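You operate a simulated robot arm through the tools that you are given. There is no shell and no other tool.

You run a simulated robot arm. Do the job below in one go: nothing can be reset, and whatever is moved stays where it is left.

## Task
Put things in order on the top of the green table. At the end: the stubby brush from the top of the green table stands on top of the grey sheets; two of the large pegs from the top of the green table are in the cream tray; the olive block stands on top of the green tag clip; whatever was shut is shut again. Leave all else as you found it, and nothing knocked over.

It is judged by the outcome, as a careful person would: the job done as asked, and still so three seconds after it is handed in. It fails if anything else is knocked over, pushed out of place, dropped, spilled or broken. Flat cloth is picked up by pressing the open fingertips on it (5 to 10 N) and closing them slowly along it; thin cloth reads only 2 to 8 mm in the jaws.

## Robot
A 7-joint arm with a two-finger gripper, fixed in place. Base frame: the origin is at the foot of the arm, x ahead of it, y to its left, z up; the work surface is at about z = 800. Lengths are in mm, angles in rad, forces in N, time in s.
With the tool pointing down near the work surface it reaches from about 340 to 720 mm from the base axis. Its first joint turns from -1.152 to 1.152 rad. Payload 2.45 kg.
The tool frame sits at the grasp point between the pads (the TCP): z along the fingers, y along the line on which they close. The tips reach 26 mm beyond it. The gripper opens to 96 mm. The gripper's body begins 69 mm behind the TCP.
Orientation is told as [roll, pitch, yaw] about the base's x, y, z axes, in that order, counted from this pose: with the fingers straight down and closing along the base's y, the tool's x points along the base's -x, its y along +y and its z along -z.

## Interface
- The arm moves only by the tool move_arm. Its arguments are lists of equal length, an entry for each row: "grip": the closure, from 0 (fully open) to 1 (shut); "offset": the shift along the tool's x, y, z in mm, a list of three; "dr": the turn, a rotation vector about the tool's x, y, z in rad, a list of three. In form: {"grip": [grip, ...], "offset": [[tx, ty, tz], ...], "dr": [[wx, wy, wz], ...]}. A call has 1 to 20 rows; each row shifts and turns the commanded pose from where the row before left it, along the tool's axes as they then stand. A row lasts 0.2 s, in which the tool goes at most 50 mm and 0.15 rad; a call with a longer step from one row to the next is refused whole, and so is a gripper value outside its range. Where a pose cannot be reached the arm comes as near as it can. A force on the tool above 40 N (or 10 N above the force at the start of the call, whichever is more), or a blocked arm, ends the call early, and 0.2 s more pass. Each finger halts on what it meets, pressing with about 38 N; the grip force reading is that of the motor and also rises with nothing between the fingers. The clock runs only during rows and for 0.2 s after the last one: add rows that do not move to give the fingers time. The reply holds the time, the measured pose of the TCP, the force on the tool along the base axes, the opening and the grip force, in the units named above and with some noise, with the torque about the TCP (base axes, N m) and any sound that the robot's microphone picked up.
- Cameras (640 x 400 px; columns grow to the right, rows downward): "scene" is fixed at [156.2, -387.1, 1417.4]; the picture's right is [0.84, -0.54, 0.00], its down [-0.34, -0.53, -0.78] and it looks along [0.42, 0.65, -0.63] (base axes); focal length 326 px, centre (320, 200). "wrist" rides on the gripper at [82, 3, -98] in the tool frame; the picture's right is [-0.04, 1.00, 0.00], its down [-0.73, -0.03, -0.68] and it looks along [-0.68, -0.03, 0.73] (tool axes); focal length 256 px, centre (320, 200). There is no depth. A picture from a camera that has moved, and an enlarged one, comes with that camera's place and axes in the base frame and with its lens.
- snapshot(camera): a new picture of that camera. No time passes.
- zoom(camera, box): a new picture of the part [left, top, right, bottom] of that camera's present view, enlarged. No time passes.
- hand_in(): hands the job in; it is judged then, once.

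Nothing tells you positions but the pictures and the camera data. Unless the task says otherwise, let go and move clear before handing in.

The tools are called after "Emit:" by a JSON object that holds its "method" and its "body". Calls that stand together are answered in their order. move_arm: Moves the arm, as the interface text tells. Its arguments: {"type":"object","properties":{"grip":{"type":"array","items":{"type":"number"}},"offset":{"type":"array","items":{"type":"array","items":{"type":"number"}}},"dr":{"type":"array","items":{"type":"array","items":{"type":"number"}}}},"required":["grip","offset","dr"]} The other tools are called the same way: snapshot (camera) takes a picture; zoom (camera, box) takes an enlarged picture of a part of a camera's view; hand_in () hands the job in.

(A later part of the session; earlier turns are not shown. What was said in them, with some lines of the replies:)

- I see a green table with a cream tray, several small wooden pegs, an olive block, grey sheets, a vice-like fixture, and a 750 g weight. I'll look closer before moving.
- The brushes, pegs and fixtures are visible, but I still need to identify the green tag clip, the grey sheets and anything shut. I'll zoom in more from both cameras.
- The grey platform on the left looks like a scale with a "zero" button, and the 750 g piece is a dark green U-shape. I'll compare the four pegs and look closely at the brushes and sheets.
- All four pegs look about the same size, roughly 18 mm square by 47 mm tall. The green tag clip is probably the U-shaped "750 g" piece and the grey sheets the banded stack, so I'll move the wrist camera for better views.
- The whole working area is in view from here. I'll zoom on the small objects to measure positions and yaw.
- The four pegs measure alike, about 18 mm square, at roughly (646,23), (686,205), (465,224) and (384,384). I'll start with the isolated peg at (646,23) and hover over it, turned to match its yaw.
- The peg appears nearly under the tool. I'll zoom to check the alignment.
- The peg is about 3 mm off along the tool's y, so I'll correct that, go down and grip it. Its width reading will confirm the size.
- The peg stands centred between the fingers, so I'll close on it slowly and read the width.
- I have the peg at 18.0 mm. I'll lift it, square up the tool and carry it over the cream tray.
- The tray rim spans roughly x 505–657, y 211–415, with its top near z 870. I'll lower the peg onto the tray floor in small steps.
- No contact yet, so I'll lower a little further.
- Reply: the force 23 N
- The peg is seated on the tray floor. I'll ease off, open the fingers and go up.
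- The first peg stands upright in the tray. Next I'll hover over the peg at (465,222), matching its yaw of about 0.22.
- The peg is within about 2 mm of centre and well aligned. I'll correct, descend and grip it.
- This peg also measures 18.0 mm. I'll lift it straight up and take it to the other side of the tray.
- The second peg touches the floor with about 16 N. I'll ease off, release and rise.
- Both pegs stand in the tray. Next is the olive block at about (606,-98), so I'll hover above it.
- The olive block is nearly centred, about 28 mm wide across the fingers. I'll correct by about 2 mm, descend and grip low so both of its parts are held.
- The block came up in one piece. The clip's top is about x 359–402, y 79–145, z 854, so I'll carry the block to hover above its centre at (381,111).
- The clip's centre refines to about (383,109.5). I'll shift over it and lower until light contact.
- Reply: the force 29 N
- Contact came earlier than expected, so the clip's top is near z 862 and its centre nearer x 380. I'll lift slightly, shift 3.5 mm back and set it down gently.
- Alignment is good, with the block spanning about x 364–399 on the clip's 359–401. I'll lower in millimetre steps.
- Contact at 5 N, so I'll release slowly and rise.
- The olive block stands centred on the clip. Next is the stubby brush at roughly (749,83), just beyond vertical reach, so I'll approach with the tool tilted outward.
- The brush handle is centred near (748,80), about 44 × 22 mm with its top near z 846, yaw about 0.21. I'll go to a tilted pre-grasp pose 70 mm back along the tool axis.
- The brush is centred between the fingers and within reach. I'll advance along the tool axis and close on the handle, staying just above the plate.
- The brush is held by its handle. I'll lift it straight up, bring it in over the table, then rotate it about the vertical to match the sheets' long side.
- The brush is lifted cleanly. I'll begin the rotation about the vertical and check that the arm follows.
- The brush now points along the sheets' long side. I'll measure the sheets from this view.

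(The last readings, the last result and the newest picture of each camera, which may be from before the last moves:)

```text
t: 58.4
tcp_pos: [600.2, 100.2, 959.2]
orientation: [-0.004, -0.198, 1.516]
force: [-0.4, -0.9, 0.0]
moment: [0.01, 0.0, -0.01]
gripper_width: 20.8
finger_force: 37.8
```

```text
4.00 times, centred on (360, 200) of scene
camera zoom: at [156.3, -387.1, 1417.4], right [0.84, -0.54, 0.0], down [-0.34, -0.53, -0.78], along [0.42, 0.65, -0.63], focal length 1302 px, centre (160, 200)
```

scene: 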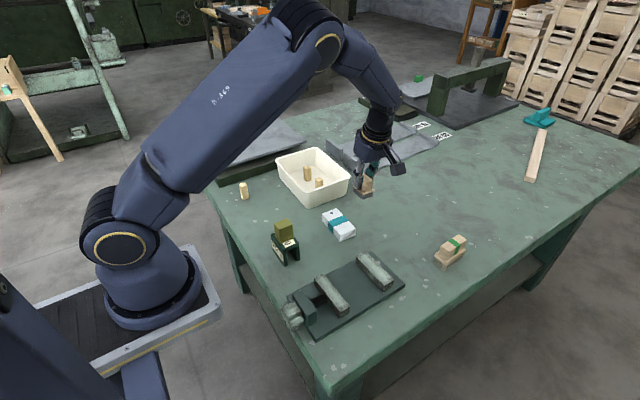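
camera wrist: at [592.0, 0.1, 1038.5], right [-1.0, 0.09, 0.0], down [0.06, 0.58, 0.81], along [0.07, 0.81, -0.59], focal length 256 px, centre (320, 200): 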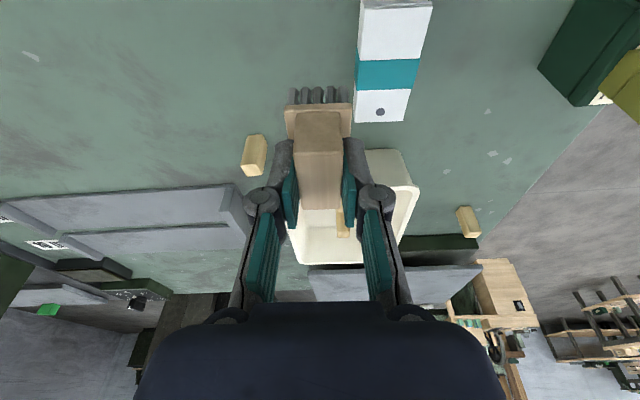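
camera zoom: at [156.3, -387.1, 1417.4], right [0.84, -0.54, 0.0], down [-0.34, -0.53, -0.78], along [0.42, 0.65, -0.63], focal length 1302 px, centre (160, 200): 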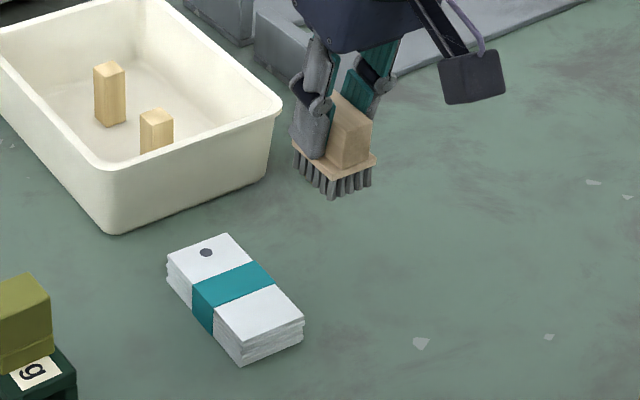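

The sheets' centre is about (545,119) with the top near z 825–828. I'll bring the brush over it and hover about 20 mm above.

Emit:
{"method": "move_arm", "body": {"grip": [0.84, 0.84, 0.84, 0.84], "offset": [[-1.0, 28, 30.4], [-1.0, 27.9, 26.4], [0, 0, 0], [0, 0, 0]], "dr": [[0, 0, 0], [0, 0, 0], [0, 0, 0], [0, 0, 0]]}}

Emit:
{"method": "snapshot", "body": {"camera": "wrist"}}

Emit:
{"method": "zoom", "body": {"camera": "wrist", "box": [240, 60, 400, 260]}}

Emit:
{"method": "zoom", "body": {"camera": "scene", "box": [290, 170, 390, 250]}}

```text
t: 59.4
tcp_pos: [546.6, 115.4, 903.6]
orientation: [-0.004, -0.197, 1.514]
force: [0.4, -0.1, -0.3]
moment: [-0.02, 0.01, -0.01]
gripper_width: 20.7
finger_force: 38.2
```

```text
taken
camera wrist: at [537.9, 16.3, 983.5], right [-1.0, 0.1, 0.0], down [0.06, 0.58, 0.81], along [0.08, 0.81, -0.59], focal length 256 px, centre (320, 200)
```

wrist: 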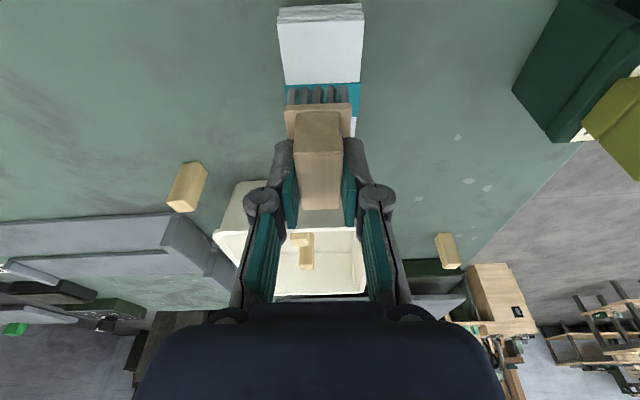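

```text
2.00 times, centred on (320, 160) of wrist
camera zoom: at [537.9, 16.3, 983.5], right [-1.0, 0.1, 0.0], down [0.06, 0.58, 0.81], along [0.08, 0.81, -0.59], focal length 512 px, centre (320, 280)
```

zoom: 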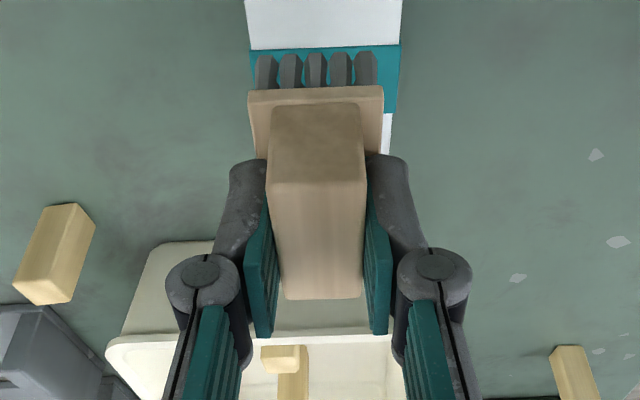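

```text
5.00 times, centred on (340, 210) of scene
camera zoom: at [156.3, -387.1, 1417.4], right [0.84, -0.54, 0.0], down [-0.34, -0.53, -0.78], along [0.42, 0.65, -0.63], focal length 1628 px, centre (220, 150)
```

zoom: 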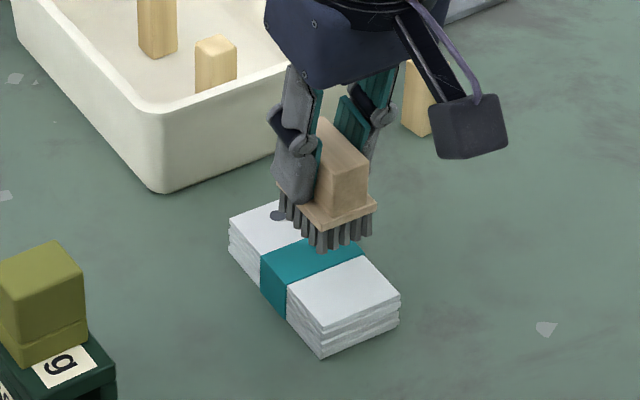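

Laterally the brush is about 2–3 mm off centre. I'll correct, lower to just above the sheets, then step down to contact.

Emit:
{"method": "move_arm", "body": {"grip": [0.84, 0.84, 0.84, 0.84], "offset": [[-2.8, 2.5, 0.6], [2.1, 0, 10.3], [2.06, 0, 8.3], [0, 0, 0]], "dr": [[0, 0, 0], [0, 0, 0], [0, 0, 0], [0, 0, 0]]}}

Emit:
{"method": "zoom", "body": {"camera": "scene", "box": [310, 190, 370, 250]}}

Emit:
{"method": "zoom", "body": {"camera": "wrist", "box": [240, 20, 400, 220]}}

```text
t: 60.4
tcp_pos: [543.2, 119.5, 884.8]
orientation: [-0.003, -0.197, 1.515]
force: [0.0, -0.4, -0.7]
moment: [-0.03, 0.02, -0.01]
gripper_width: 20.7
finger_force: 38.0
```

```text
6.67 times, centred on (340, 220) of scene
camera zoom: at [156.3, -387.1, 1417.4], right [0.84, -0.54, 0.0], down [-0.34, -0.53, -0.78], along [0.42, 0.65, -0.63], focal length 2170 px, centre (187, 67)
```

zoom: 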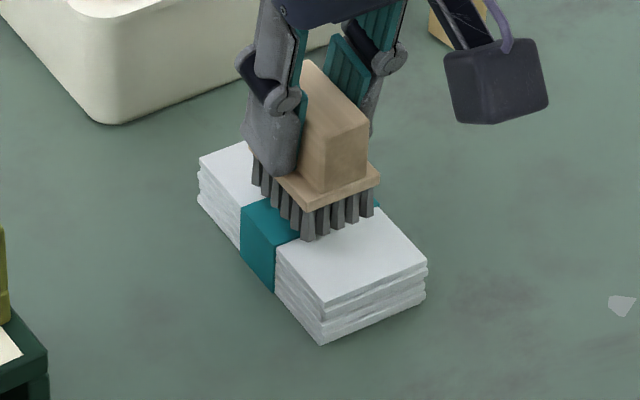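

```text
2.00 times, centred on (320, 120) of wrist
camera zoom: at [534.5, 19.9, 963.7], right [-1.0, 0.1, 0.0], down [0.06, 0.58, 0.81], along [0.08, 0.81, -0.59], focal length 512 px, centre (320, 360)
```

zoom: 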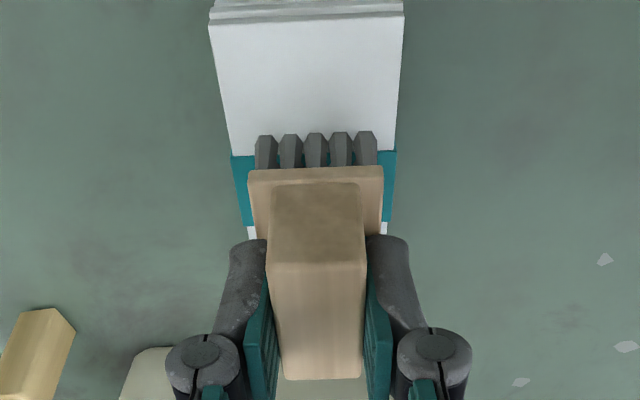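

Centred on the sheets. Stepping down now.

Emit:
{"method": "move_arm", "body": {"grip": [0.84, 0.84, 0.84, 0.84], "offset": [[0.3, 0, 1.47], [0.3, 0, 1.47], [0, 0, 0], [0, 0, 0]], "dr": [[0, 0, 0], [0, 0, 0], [0, 0, 0], [0, 0, 0]]}}

Emit:
{"method": "move_arm", "body": {"grip": [0.84, 0.84], "offset": [[0.2, 0, 0.98], [0, 0, 0]], "dr": [[0, 0, 0], [0, 0, 0]]}}

Emit:
{"method": "move_arm", "body": {"grip": [0.84, 0.84], "offset": [[0.2, 0, 0.98], [0, 0, 0]], "dr": [[0, 0, 0], [0, 0, 0]]}}

Emit:
{"method": "move_arm", "body": {"grip": [0.84, 0.84], "offset": [[0.2, 0, 0.98], [0, 0, 0]], "dr": [[0, 0, 0], [0, 0, 0]]}}

```text
t: 61.4
tcp_pos: [542.7, 119.4, 882.1]
orientation: [-0.004, -0.197, 1.515]
force: [0.0, 0.3, -0.2]
moment: [0.01, 0.02, -0.03]
gripper_width: 21.1
finger_force: 38.6
```

```text
t: 62.0
tcp_pos: [543.6, 118.8, 881.9]
orientation: [-0.004, -0.196, 1.513]
force: [0.2, -0.7, -1.2]
moment: [-0.06, 0.03, -0.01]
gripper_width: 20.9
finger_force: 38.3
```

```text
t: 62.6
tcp_pos: [545.1, 118.8, 879.5]
orientation: [-0.004, -0.197, 1.515]
force: [0.2, -0.1, -0.8]
moment: [0.0, 0.01, 0.04]
gripper_width: 20.8
finger_force: 38.6
```

```text
t: 63.2
tcp_pos: [543.5, 116.8, 877.6]
orientation: [-0.005, -0.197, 1.516]
force: [-0.1, 1.0, -0.8]
moment: [0.0, -0.03, -0.01]
gripper_width: 21.0
finger_force: 37.8
```

Emit:
{"method": "move_arm", "body": {"grip": [0.84, 0.84], "offset": [[0.2, 0, 0.98], [0, 0, 0]], "dr": [[0, 0, 0], [0, 0, 0]]}}

Emit:
{"method": "move_arm", "body": {"grip": [0.84, 0.84], "offset": [[0.2, 0, 0.98], [0, 0, 0]], "dr": [[0, 0, 0], [0, 0, 0]]}}

Emit:
{"method": "zoom", "body": {"camera": "scene", "box": [315, 195, 365, 245]}}

```text
t: 63.8
tcp_pos: [544.2, 119.8, 878.5]
orientation: [-0.002, -0.198, 1.515]
force: [0.2, 0.2, -0.5]
moment: [-0.02, 0.03, -0.02]
gripper_width: 21.2
finger_force: 38.0
```

```text
t: 64.4
tcp_pos: [543.6, 119.4, 875.7]
orientation: [-0.005, -0.196, 1.515]
force: [-1.3, -1.3, 3.8]
moment: [0.08, 0.13, 0.03]
gripper_width: 21.1
finger_force: 38.6
```

```text
8.00 times, centred on (340, 220) of scene
camera zoom: at [156.1, -387.2, 1417.4], right [0.84, -0.54, 0.0], down [-0.34, -0.53, -0.78], along [0.42, 0.65, -0.63], focal length 2604 px, centre (160, 40)
```

zoom: 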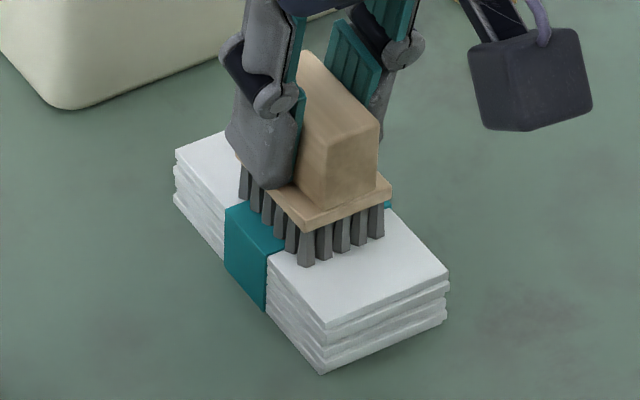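

Light contact at about 4 N. I'll press another half millimetre and check the forces before releasing.

Emit:
{"method": "move_arm", "body": {"grip": [0.84, 0.84], "offset": [[0.1, 0, 0.5], [0, 0, 0]], "dr": [[0, 0, 0], [0, 0, 0]]}}

Emit:
{"method": "move_arm", "body": {"grip": [0.83, 0.8, 0.77, 0.74, 0.7, 0.65, 0.6, 0.55, 0.55], "offset": [[0, 0, 0], [0, 0, 0], [0, 0, 0], [0, 0, 0], [0, 0, 0], [0, 0, 0], [0, 0, 0], [0, 0, 0], [0, 0, 0]], "dr": [[0, 0, 0], [0, 0, 0], [0, 0, 0], [0, 0, 0], [0, 0, 0], [0, 0, 0], [0, 0, 0], [0, 0, 0], [0, 0, 0]]}}

Emit:
{"method": "zoom", "body": {"camera": "scene", "box": [315, 195, 365, 245]}}

Emit:
{"method": "zoom", "body": {"camera": "wrist", "box": [220, 20, 420, 220]}}

```text
t: 65.0
tcp_pos: [544.2, 117.5, 877.0]
orientation: [-0.005, -0.199, 1.516]
force: [-0.9, -0.6, 15.7]
moment: [0.06, 0.15, 0.0]
gripper_width: 21.0
finger_force: 38.3
```

```text
t: 67.0
tcp_pos: [544.8, 118.2, 874.4]
orientation: [-0.004, -0.198, 1.516]
force: [-0.5, -0.4, 0.4]
moment: [0.0, -0.02, -0.01]
gripper_width: 43.3
finger_force: 0.1
```

```text
8.00 times, centred on (340, 220) of scene
camera zoom: at [156.2, -387.1, 1417.4], right [0.84, -0.54, 0.0], down [-0.34, -0.53, -0.78], along [0.42, 0.65, -0.63], focal length 2604 px, centre (160, 40)
```

zoom: 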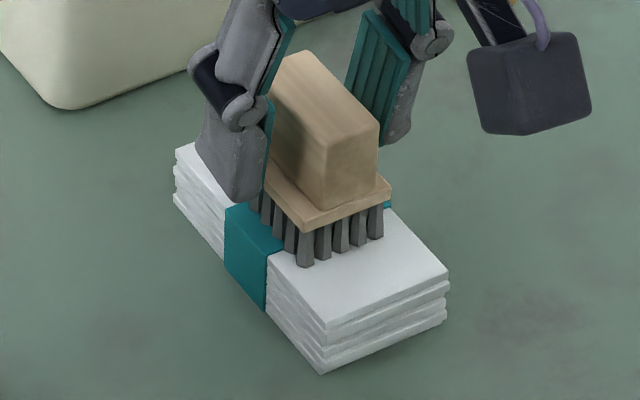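

```text
2.00 times, centred on (320, 120) of wrist
camera zoom: at [534.4, 19.3, 955.1], right [-1.0, 0.1, 0.0], down [0.06, 0.58, 0.81], along [0.08, 0.81, -0.59], focal length 512 px, centre (320, 360)
```

zoom: 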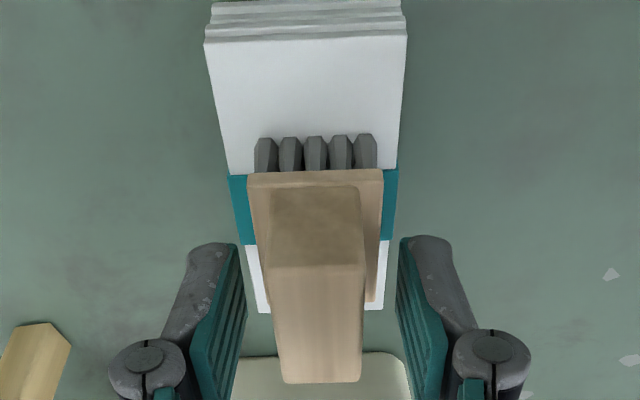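

The brush stands on the sheets and the fingers are clear. I'll retract along the tool axis and inspect everything.

Emit:
{"method": "move_arm", "body": {"grip": [0.55, 0.55, 0.55, 0.55, 0.55, 0.55], "offset": [[0, 0, -10], [0, 0, -25], [0, 0, -40], [0, 0, -45], [0, 0, -45], [0, 0, 0]], "dr": [[0, 0, 0], [0, 0, 0], [0, 0, 0], [0, 0, 0], [0, 0, 0], [0, 0, 0]]}}

Emit:
{"method": "move_arm", "body": {"grip": [0.55, 0.55, 0.55, 0.55, 0.55, 0.55, 0.55, 0.55, 0.55, 0.55, 0.55], "offset": [[0, 0, 0], [0, 0, 0], [0, 0, 0], [0, 0, 0], [0, 0, 0], [0, 0, 0], [0, 0, 0], [0, 0, 0], [0, 0, 0], [0, 0, 0], [0, 0, 0]], "dr": [[0.0282, 0, 0.1421], [0.0282, 0, 0.1421], [0.0282, 0, 0.1421], [0.0282, 0, 0.1421], [0.0282, 0, 0.1421], [0.0282, 0, 0.1421], [0.0282, 0, 0.1421], [0.0282, 0, 0.1421], [0.0282, 0, 0.1421], [0, 0.14, 0], [0, 0.06, 0]]}}

Emit:
{"method": "snapshot", "body": {"camera": "scene"}}

Emit:
{"method": "snapshot", "body": {"camera": "wrist"}}

Emit:
{"method": "zoom", "body": {"camera": "scene", "box": [230, 140, 410, 270]}}

```text
t: 68.4
tcp_pos: [542.2, 86.5, 1039.0]
orientation: [-0.003, -0.197, 1.515]
force: [-0.6, 0.1, 0.1]
moment: [-0.02, 0.04, -0.05]
gripper_width: 43.3
finger_force: 0.1
```

```text
t: 70.8
tcp_pos: [539.6, 87.0, 1037.3]
orientation: [0.001, 0.002, 0.211]
force: [0.8, 0.5, -0.4]
moment: [0.01, 0.03, -0.03]
gripper_width: 43.3
finger_force: 0.0
```

```text
taken
```

scene: 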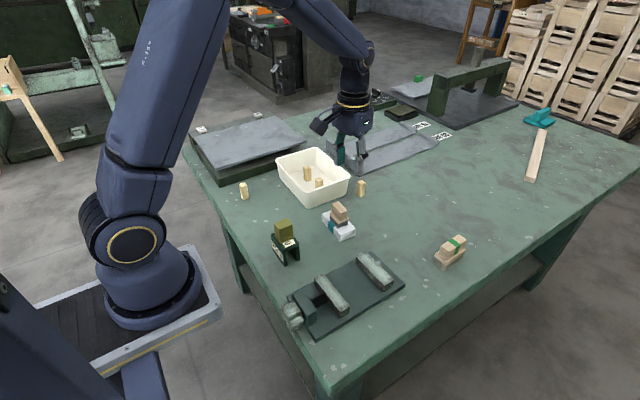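

```text
taken
camera wrist: at [460.7, 72.0, 1135.0], right [-0.17, 0.99, 0.0], down [0.72, 0.12, 0.68], along [0.67, 0.11, -0.73], focal length 256 px, centre (320, 200)
```

wrist: 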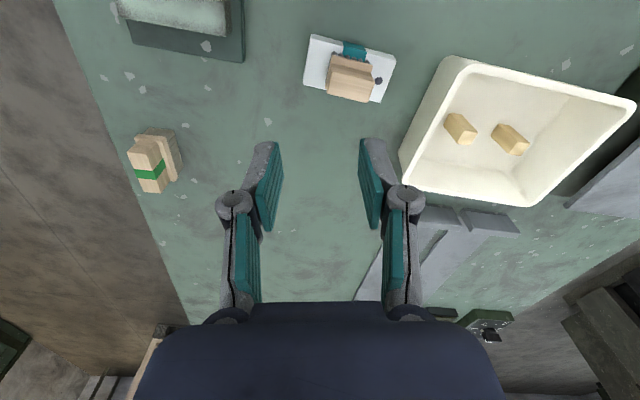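

```text
3.08 times, centred on (320, 205) of scene
camera zoom: at [156.2, -387.1, 1417.4], right [0.84, -0.54, 0.0], down [-0.34, -0.53, -0.78], along [0.42, 0.65, -0.63], focal length 1002 px, centre (320, 185)
```

zoom: 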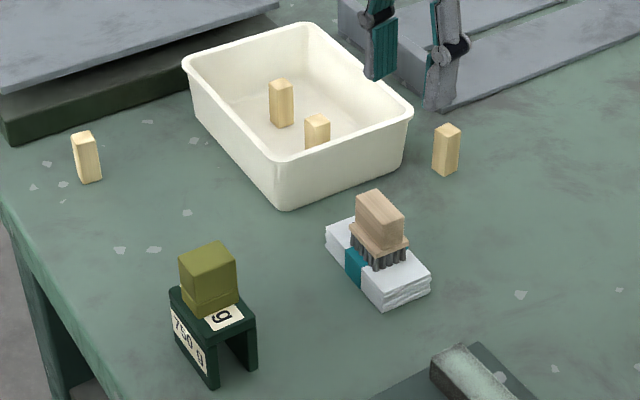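

The goals look met:
- The stubby brush stands on the banded sheets.
- Two 18 mm pegs stand in the cream tray.
- The olive block stands on the 750 g green clip.

I opened nothing, everything else is where it was, and the arm is clear, so I'm handing in.

Emit:
{"method": "hand_in", "body": {}}

```text
The job is handed in.
```

I've handed the job in, and in the last pictures everything asked for was in place, with nothing knocked over or moved by accident. I haven't seen the verdict.

- **Brush:** the stubby brush stands bristles-down on the banded stack of sheets, lined up with its long side.
- **Pegs:** two of the four pegs on the table stand upright in the cream tray. The two I moved measured 18 mm across. The other two looked the same size, so I took all four as "large".
- **Olive block:** it stands centred on the green U-shaped piece labelled "750 g".
- **Shut things:** I opened nothing, so there was nothing to shut again.

Two items rest on my reading of the names. I took the "750 g" piece as the green tag clip. I took the light-coloured stack with the teal band and grey dot as the grey sheets. Nothing else on the table fitted either name better.
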